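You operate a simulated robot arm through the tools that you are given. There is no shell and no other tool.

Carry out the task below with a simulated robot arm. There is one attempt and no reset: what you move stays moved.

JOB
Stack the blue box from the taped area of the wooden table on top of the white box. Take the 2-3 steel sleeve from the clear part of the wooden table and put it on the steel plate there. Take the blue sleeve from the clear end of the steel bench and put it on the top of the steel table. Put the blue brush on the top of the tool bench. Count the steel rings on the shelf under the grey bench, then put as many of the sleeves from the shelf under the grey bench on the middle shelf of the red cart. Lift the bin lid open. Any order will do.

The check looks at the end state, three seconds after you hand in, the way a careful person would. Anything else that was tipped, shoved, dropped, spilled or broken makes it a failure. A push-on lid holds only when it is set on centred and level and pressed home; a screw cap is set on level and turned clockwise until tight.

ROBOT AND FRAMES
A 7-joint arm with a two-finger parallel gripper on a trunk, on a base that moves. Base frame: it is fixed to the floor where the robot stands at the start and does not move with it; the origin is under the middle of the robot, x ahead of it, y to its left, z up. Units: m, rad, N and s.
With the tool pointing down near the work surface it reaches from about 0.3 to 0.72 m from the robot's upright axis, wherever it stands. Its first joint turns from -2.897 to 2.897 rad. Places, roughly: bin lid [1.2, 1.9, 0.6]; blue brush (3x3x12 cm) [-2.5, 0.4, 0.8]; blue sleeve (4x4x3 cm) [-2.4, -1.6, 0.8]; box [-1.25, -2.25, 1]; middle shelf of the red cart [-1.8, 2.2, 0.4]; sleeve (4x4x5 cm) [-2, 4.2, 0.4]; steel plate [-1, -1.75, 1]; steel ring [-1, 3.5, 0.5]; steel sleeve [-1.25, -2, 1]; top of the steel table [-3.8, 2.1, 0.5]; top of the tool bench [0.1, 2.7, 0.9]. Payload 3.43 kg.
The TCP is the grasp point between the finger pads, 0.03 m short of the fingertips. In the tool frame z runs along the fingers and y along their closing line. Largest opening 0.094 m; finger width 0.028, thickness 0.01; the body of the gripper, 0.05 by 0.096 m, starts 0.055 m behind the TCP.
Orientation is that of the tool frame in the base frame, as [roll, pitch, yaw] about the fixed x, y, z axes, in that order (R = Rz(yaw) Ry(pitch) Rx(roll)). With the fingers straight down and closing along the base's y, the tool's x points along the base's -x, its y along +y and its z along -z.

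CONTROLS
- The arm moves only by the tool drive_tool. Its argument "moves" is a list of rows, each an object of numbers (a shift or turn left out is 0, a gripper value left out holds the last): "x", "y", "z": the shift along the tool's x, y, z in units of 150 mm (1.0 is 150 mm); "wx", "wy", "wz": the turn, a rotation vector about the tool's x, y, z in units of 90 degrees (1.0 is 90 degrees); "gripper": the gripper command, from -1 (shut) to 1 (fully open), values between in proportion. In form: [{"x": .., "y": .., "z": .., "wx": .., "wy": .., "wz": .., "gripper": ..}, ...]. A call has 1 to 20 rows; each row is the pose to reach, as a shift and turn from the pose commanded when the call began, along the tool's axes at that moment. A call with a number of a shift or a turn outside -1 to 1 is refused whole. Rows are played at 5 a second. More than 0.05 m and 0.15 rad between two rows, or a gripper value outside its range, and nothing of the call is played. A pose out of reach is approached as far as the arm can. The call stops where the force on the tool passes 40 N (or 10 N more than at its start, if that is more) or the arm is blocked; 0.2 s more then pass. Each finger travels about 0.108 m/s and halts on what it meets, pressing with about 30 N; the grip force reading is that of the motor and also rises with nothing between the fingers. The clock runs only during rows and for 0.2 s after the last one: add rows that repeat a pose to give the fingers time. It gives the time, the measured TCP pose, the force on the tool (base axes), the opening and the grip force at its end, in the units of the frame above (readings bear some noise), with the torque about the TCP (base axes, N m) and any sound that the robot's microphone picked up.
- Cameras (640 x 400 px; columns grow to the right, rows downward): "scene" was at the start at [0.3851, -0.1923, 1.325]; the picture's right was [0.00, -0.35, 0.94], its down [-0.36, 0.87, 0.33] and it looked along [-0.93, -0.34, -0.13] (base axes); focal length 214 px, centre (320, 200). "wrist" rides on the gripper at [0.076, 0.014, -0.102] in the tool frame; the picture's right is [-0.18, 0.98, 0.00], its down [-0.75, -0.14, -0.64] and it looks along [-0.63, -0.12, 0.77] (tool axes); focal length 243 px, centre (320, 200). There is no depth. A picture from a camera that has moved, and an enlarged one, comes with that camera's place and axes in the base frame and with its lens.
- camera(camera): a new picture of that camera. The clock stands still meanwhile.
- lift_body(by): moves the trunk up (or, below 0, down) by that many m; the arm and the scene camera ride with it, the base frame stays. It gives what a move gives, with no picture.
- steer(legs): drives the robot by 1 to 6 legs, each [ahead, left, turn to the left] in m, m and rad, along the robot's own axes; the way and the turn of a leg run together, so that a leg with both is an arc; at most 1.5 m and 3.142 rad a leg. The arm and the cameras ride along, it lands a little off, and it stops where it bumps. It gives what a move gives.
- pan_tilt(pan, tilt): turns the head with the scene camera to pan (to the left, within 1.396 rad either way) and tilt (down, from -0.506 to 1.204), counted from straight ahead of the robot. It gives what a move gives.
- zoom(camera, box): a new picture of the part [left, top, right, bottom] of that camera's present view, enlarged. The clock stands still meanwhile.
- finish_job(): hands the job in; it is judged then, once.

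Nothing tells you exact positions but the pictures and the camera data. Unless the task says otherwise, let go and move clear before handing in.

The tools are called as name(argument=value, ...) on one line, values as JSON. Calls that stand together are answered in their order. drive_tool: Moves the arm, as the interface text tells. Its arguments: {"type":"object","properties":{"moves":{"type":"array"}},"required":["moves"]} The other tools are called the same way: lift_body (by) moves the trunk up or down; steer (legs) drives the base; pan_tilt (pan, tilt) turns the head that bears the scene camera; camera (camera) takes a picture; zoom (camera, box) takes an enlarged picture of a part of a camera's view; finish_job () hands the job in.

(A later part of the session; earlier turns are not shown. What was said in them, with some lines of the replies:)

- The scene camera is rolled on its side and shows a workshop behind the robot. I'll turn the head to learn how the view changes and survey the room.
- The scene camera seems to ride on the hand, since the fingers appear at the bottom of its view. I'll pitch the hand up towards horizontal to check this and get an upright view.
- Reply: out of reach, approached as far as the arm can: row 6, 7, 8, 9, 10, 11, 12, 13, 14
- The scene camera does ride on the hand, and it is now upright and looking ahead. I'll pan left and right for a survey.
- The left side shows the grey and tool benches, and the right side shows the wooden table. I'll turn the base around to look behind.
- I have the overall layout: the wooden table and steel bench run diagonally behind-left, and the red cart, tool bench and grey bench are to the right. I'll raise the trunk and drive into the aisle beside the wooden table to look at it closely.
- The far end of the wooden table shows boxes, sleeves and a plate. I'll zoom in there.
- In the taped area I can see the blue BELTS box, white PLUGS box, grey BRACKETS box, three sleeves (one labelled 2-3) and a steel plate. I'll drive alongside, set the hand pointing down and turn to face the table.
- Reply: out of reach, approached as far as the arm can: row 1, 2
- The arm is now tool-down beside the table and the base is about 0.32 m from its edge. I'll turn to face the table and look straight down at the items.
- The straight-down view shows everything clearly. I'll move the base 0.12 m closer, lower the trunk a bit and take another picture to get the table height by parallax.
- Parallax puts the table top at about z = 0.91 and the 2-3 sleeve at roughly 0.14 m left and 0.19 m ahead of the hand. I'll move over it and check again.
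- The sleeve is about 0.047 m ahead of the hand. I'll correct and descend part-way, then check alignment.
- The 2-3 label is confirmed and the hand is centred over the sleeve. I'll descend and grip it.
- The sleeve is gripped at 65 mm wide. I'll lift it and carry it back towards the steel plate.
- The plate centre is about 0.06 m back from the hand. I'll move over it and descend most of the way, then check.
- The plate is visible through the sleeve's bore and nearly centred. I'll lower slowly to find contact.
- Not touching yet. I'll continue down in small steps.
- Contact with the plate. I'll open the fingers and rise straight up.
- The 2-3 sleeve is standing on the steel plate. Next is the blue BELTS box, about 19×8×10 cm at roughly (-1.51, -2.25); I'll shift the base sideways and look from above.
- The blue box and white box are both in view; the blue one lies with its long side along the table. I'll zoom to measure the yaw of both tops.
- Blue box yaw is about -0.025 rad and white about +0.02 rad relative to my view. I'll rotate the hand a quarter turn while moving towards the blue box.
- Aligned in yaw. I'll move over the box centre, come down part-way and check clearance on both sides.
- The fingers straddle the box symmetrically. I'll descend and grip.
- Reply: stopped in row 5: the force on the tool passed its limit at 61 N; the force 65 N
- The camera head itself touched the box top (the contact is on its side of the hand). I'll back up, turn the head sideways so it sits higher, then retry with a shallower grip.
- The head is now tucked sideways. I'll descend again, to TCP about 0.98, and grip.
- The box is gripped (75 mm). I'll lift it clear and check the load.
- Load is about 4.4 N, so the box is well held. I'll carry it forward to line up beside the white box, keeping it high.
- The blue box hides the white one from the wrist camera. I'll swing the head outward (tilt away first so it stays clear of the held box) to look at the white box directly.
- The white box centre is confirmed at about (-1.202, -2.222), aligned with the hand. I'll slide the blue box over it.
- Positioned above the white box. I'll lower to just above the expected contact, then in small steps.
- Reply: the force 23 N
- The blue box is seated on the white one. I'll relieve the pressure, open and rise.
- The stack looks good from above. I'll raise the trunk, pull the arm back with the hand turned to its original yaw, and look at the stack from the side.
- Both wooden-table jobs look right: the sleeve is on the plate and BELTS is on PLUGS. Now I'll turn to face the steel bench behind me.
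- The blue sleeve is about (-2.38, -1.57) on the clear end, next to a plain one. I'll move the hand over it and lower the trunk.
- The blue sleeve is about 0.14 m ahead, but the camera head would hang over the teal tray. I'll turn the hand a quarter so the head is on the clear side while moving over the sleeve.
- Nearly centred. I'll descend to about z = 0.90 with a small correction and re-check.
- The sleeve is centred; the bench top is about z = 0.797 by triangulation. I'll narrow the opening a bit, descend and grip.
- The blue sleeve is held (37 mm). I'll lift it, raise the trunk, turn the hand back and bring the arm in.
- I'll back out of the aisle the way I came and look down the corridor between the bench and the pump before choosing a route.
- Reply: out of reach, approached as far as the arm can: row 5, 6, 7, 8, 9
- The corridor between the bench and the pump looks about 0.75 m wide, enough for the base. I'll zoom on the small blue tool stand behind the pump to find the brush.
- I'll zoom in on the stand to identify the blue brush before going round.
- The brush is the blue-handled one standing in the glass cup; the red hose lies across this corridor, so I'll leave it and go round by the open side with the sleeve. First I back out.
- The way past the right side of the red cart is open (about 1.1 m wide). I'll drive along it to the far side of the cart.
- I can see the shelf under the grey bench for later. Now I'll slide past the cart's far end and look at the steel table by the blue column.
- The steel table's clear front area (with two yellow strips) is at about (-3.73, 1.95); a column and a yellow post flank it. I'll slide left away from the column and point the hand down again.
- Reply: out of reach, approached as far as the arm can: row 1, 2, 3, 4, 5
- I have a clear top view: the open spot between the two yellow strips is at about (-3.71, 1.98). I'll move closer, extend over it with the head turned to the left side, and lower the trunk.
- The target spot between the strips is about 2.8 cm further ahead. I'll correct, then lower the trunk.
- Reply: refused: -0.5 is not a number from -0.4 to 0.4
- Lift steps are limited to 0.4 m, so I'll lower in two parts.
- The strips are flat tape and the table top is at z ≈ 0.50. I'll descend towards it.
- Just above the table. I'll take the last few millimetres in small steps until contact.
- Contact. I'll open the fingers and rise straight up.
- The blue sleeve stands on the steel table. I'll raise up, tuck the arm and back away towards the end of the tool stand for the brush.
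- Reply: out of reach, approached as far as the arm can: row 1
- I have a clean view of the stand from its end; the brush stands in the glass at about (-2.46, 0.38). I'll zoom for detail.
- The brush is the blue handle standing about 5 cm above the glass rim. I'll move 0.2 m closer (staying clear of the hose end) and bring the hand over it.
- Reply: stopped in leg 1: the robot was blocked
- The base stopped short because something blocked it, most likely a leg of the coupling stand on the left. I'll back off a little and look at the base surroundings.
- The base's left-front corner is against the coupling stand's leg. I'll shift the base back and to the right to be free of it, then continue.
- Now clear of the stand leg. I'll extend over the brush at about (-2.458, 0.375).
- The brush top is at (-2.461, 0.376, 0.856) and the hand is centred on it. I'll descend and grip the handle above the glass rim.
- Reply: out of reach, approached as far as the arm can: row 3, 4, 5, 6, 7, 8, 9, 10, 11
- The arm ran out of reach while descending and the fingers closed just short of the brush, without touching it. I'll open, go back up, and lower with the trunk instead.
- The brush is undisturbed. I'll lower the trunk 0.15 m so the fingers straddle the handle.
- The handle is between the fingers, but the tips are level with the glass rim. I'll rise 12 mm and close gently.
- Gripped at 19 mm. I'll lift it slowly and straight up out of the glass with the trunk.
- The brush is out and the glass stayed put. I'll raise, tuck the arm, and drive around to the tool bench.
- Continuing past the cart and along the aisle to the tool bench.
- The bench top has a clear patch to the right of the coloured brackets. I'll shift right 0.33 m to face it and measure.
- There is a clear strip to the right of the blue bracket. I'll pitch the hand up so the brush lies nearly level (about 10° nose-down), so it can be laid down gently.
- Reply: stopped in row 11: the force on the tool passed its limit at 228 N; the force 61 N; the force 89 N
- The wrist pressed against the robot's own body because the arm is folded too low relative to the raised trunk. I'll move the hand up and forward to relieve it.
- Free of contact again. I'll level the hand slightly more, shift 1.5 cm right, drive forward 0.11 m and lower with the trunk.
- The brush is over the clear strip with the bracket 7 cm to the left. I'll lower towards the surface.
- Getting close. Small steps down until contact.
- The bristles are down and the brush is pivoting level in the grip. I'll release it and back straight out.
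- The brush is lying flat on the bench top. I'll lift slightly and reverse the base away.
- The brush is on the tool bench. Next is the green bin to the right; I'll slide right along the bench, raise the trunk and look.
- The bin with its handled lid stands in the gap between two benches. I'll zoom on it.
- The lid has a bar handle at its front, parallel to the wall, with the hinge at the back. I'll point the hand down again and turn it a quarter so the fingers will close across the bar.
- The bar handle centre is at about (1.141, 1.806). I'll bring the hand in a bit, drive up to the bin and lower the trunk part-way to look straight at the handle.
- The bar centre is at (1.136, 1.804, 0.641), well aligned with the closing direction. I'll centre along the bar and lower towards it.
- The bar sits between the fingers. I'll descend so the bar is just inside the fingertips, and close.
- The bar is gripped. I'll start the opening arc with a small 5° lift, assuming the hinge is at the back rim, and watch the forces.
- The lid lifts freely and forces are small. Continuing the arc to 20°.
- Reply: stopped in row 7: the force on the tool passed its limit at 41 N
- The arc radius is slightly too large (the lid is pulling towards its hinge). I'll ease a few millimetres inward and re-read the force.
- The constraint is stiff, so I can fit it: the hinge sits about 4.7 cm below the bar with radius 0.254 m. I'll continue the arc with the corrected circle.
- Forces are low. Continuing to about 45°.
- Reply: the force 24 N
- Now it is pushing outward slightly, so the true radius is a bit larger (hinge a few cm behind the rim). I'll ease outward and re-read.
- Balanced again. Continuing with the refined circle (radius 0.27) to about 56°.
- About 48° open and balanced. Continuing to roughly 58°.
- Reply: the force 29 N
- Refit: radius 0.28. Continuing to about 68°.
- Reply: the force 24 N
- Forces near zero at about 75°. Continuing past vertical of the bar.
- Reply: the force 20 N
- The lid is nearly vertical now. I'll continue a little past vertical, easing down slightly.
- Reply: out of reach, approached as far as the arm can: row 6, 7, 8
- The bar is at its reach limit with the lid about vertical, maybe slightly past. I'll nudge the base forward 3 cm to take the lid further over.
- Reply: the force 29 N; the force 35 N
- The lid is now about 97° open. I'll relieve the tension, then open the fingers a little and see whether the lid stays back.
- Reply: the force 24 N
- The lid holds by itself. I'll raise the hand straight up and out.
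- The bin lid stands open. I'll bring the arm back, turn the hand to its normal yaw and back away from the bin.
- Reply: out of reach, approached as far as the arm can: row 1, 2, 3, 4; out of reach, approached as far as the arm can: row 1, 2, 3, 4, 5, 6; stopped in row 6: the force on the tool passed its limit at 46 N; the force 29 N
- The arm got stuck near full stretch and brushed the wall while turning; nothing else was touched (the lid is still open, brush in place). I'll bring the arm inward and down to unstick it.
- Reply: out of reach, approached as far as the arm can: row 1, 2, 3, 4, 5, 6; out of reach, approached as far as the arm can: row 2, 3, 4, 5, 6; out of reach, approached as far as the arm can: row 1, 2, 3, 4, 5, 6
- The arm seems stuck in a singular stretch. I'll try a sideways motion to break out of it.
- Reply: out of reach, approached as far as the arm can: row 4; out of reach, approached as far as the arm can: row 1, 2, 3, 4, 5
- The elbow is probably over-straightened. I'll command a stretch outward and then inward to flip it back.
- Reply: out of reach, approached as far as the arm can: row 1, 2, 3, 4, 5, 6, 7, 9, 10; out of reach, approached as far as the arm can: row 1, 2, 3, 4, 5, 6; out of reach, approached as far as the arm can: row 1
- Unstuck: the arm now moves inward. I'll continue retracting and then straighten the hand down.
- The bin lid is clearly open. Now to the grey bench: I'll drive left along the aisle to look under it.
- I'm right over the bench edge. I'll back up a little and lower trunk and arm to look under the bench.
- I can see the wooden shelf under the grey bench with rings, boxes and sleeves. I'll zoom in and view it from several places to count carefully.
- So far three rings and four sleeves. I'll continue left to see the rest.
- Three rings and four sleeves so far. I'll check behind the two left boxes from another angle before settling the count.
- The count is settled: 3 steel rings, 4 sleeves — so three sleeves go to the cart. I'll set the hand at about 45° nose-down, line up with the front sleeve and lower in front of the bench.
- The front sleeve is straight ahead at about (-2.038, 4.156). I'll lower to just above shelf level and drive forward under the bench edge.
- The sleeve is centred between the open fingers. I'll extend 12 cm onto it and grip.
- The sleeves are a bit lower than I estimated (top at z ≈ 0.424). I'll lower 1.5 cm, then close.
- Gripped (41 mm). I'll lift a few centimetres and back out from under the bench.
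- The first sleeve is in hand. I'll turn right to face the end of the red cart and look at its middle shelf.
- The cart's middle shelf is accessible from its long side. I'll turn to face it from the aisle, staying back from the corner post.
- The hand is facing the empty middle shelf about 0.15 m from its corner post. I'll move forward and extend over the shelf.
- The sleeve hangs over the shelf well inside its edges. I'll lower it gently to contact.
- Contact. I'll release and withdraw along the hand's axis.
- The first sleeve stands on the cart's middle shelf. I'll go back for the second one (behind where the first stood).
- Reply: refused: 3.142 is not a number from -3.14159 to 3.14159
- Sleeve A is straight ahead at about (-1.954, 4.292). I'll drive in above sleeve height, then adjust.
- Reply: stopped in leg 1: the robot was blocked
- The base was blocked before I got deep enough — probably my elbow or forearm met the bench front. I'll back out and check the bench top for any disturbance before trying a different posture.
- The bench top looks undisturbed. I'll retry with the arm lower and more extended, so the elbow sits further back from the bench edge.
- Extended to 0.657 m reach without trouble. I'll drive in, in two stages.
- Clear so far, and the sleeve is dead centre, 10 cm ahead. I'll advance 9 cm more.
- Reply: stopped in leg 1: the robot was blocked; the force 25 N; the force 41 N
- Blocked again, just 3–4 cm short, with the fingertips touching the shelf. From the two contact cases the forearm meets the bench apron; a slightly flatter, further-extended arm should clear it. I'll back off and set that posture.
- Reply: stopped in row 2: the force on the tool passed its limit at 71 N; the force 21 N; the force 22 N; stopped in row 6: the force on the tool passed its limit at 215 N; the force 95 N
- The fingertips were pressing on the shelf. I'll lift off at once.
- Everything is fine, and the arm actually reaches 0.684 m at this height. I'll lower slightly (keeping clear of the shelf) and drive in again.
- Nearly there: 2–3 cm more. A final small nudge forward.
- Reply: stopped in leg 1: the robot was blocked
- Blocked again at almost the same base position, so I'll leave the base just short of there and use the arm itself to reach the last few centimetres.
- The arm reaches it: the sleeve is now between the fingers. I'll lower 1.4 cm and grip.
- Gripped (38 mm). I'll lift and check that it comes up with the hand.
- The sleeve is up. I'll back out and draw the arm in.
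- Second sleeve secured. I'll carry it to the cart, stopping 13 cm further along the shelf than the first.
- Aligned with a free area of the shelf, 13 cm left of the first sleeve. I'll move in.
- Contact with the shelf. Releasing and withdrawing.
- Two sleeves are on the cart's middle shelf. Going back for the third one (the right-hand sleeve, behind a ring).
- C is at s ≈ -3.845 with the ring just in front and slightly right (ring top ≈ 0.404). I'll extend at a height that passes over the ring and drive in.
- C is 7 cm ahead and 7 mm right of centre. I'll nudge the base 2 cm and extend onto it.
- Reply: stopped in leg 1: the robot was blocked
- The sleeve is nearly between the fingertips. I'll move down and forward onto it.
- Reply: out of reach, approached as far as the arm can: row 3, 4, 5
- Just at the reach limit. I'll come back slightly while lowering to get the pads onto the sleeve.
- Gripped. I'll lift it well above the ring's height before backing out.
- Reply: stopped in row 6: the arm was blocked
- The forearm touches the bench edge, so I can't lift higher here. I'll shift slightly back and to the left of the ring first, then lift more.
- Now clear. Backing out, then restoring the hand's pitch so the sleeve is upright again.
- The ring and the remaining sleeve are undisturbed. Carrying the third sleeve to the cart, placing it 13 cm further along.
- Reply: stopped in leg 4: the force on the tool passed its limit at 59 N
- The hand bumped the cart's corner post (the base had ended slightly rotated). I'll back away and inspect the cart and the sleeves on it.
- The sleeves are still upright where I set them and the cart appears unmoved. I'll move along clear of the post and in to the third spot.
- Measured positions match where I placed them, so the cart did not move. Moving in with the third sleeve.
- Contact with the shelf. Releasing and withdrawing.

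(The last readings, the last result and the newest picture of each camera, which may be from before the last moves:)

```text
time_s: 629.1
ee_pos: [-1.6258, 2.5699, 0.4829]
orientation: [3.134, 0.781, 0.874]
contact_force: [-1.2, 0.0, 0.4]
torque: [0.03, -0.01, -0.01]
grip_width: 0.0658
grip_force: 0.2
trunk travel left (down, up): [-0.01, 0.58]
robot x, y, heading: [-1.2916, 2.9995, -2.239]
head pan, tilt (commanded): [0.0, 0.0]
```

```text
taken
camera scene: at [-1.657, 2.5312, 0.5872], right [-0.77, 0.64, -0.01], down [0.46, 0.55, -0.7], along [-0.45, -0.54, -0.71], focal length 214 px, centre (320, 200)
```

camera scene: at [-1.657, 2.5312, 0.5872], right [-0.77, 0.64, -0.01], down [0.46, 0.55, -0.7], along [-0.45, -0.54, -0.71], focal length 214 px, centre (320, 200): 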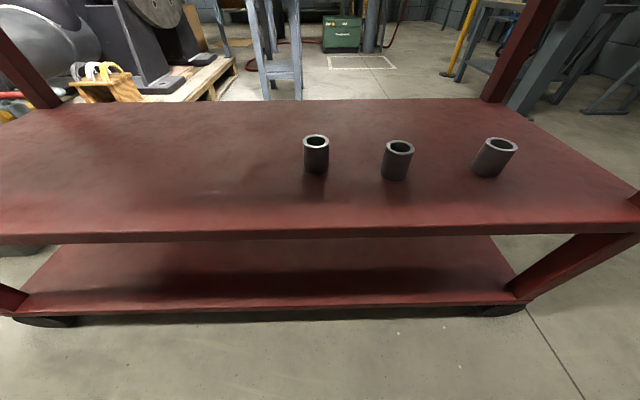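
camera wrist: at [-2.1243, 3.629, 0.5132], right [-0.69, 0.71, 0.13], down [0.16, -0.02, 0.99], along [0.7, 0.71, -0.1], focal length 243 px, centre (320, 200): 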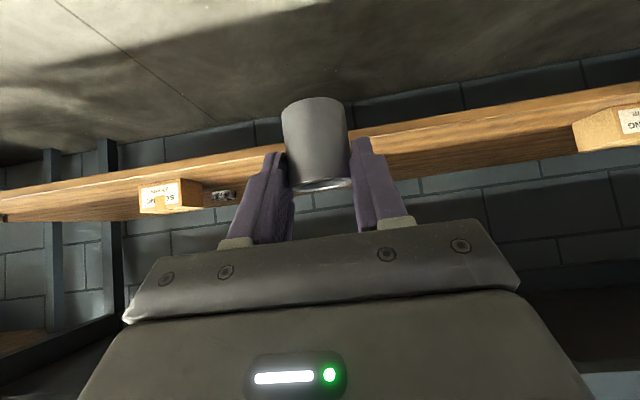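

All three sleeves stand on the middle shelf. As a last check I'll raise up, turn along the aisle and look at the bin lid and brush from here.

lift_body(by=0.4)

steer(legs=[[0, 0, 1.5]])

pan_tilt(pan=0.2, tilt=-0.5)

camera(camera="scene")

zoom(camera="scene", box=[140, 80, 400, 240])

```text
time_s: 632.9
ee_pos: [-1.6266, 2.5707, 0.8828]
orientation: [3.135, 0.78, 0.875]
contact_force: [0.5, -0.4, -0.9]
torque: [0.01, 0.03, -0.01]
grip_width: 0.0658
grip_force: 0.0
trunk travel left (down, up): [-0.41, 0.18]
robot x, y, heading: [-1.2913, 2.9962, -2.236]
head pan, tilt (commanded): [0.0, 0.0]
```

```text
time_s: 637.0
ee_pos: [-0.889, 2.6367, 0.8819]
orientation: [3.135, 0.78, 2.376]
contact_force: [-0.7, -0.4, 0.5]
torque: [0.02, -0.04, 0.01]
grip_width: 0.0659
grip_force: 0.0
trunk travel left (down, up): [-0.41, 0.18]
robot x, y, heading: [-1.2958, 2.9956, -0.737]
head pan, tilt (commanded): [0.0, 0.0]
```

```text
time_s: 637.9
ee_pos: [-0.8889, 2.6351, 0.8821]
orientation: [3.134, 0.78, 2.374]
contact_force: [-0.9, -0.3, 0.7]
torque: [0.0, 0.02, 0.0]
grip_width: 0.0654
grip_force: 0.0
trunk travel left (down, up): [-0.41, 0.18]
robot x, y, heading: [-1.2922, 2.9972, -0.736]
head pan, tilt (commanded): [0.201, -0.499]
```

```text
taken
camera scene: at [-0.8357, 2.6017, 1.0327], right [-0.57, -0.81, -0.15], down [-0.14, 0.28, -0.95], along [0.81, -0.52, -0.27], focal length 214 px, centre (320, 200)
```

scene: 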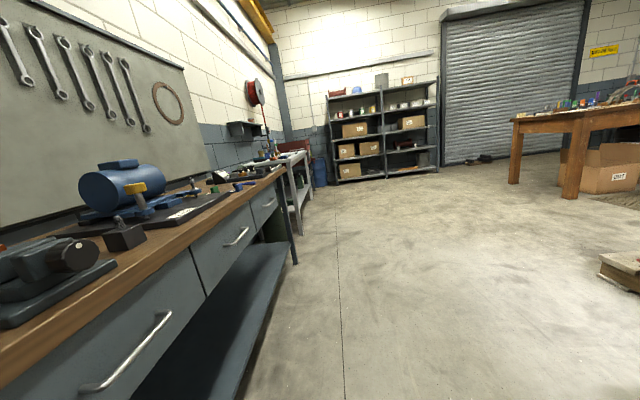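

```text
2.46 times, centred on (270, 160) of scene
camera zoom: at [-0.8357, 2.6017, 1.0327], right [-0.57, -0.81, -0.15], down [-0.14, 0.28, -0.95], along [0.81, -0.52, -0.27], focal length 528 px, centre (443, 298)
```

zoom: 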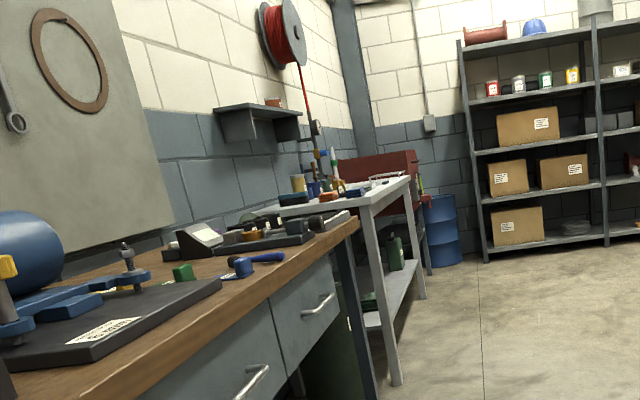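

The brush lies on the bench. I'll drive a bit along the aisle to confirm the lid is still open.

steer(legs=[[1.3, -0.1, 0]])

pan_tilt(pan=0.4, tilt=-0.4)

camera(camera="scene")

```text
time_s: 644.3
ee_pos: [-0.0113, 1.7328, 0.8829]
orientation: [3.135, 0.78, 2.394]
contact_force: [0.9, -0.2, 0.3]
torque: [-0.02, 0.0, 0.0]
grip_width: 0.0656
grip_force: 0.0
trunk travel left (down, up): [-0.41, 0.18]
robot x, y, heading: [-0.4235, 2.0856, -0.717]
head pan, tilt (commanded): [0.201, -0.499]
```

```text
time_s: 645.0
ee_pos: [-0.0123, 1.7336, 0.8824]
orientation: [3.136, 0.78, 2.394]
contact_force: [-0.6, 0.1, 0.5]
torque: [-0.01, 0.02, 0.0]
grip_width: 0.0655
grip_force: 0.0
trunk travel left (down, up): [-0.41, 0.18]
robot x, y, heading: [-0.4224, 2.089, -0.715]
head pan, tilt (commanded): [0.4, -0.4]
```

```text
taken
camera scene: at [0.0497, 1.7137, 1.0267], right [-0.42, -0.86, -0.28], down [-0.19, 0.39, -0.9], along [0.89, -0.33, -0.33], focal length 214 px, centre (320, 200)
```

scene: 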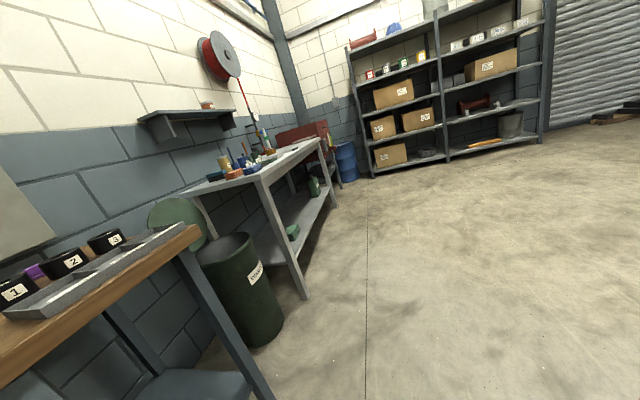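

The bin lid is still open, the brush is on the tool bench, and the hand is clear of everything. All parts of the job are done, so I'm handing in.

finish_job()

```text
The job is handed in.
```

I completed and handed in all six parts of the job. I don't know the check's result, only what the cameras showed before hand-in.

| Part | Result |
|---|---|
| Blue box on the white box | The blue BELTS box sits squarely on the white PLUGS box. |
| 2-3 sleeve | It stands on the steel plate on the wooden table. |
| Blue sleeve | It stands on the steel table, between the two yellow strips. |
| Blue brush | It lies flat near the front edge of the tool bench top. |
| Rings and sleeves | I counted three steel rings, so three of the four sleeves are upright on the middle shelf of the red cart. |
| Bin lid | It is open past vertical and was still open just before hand-in. |

I last looked at the wooden table and the steel table right after placing things there, and did not go back to them at the end.

I bumped several things along the way; I saw nothing tipped or shifted:

- **Blue box:** the camera head pressed on its top (about 60 N) before I picked it up.
- **Coupling stand by the pump:** the base touched one of its legs.
- **Wall behind the bin:** the hand brushed it after I opened the lid.
- **Grey bench and its shelf:** the forearm touched the bench edge several times. The fingertips pressed hard on the shelf once, with a peak of about 215 N.
- **Red cart:** the hand hit a corner post. The two sleeves already on the shelf still measured where I had set them.
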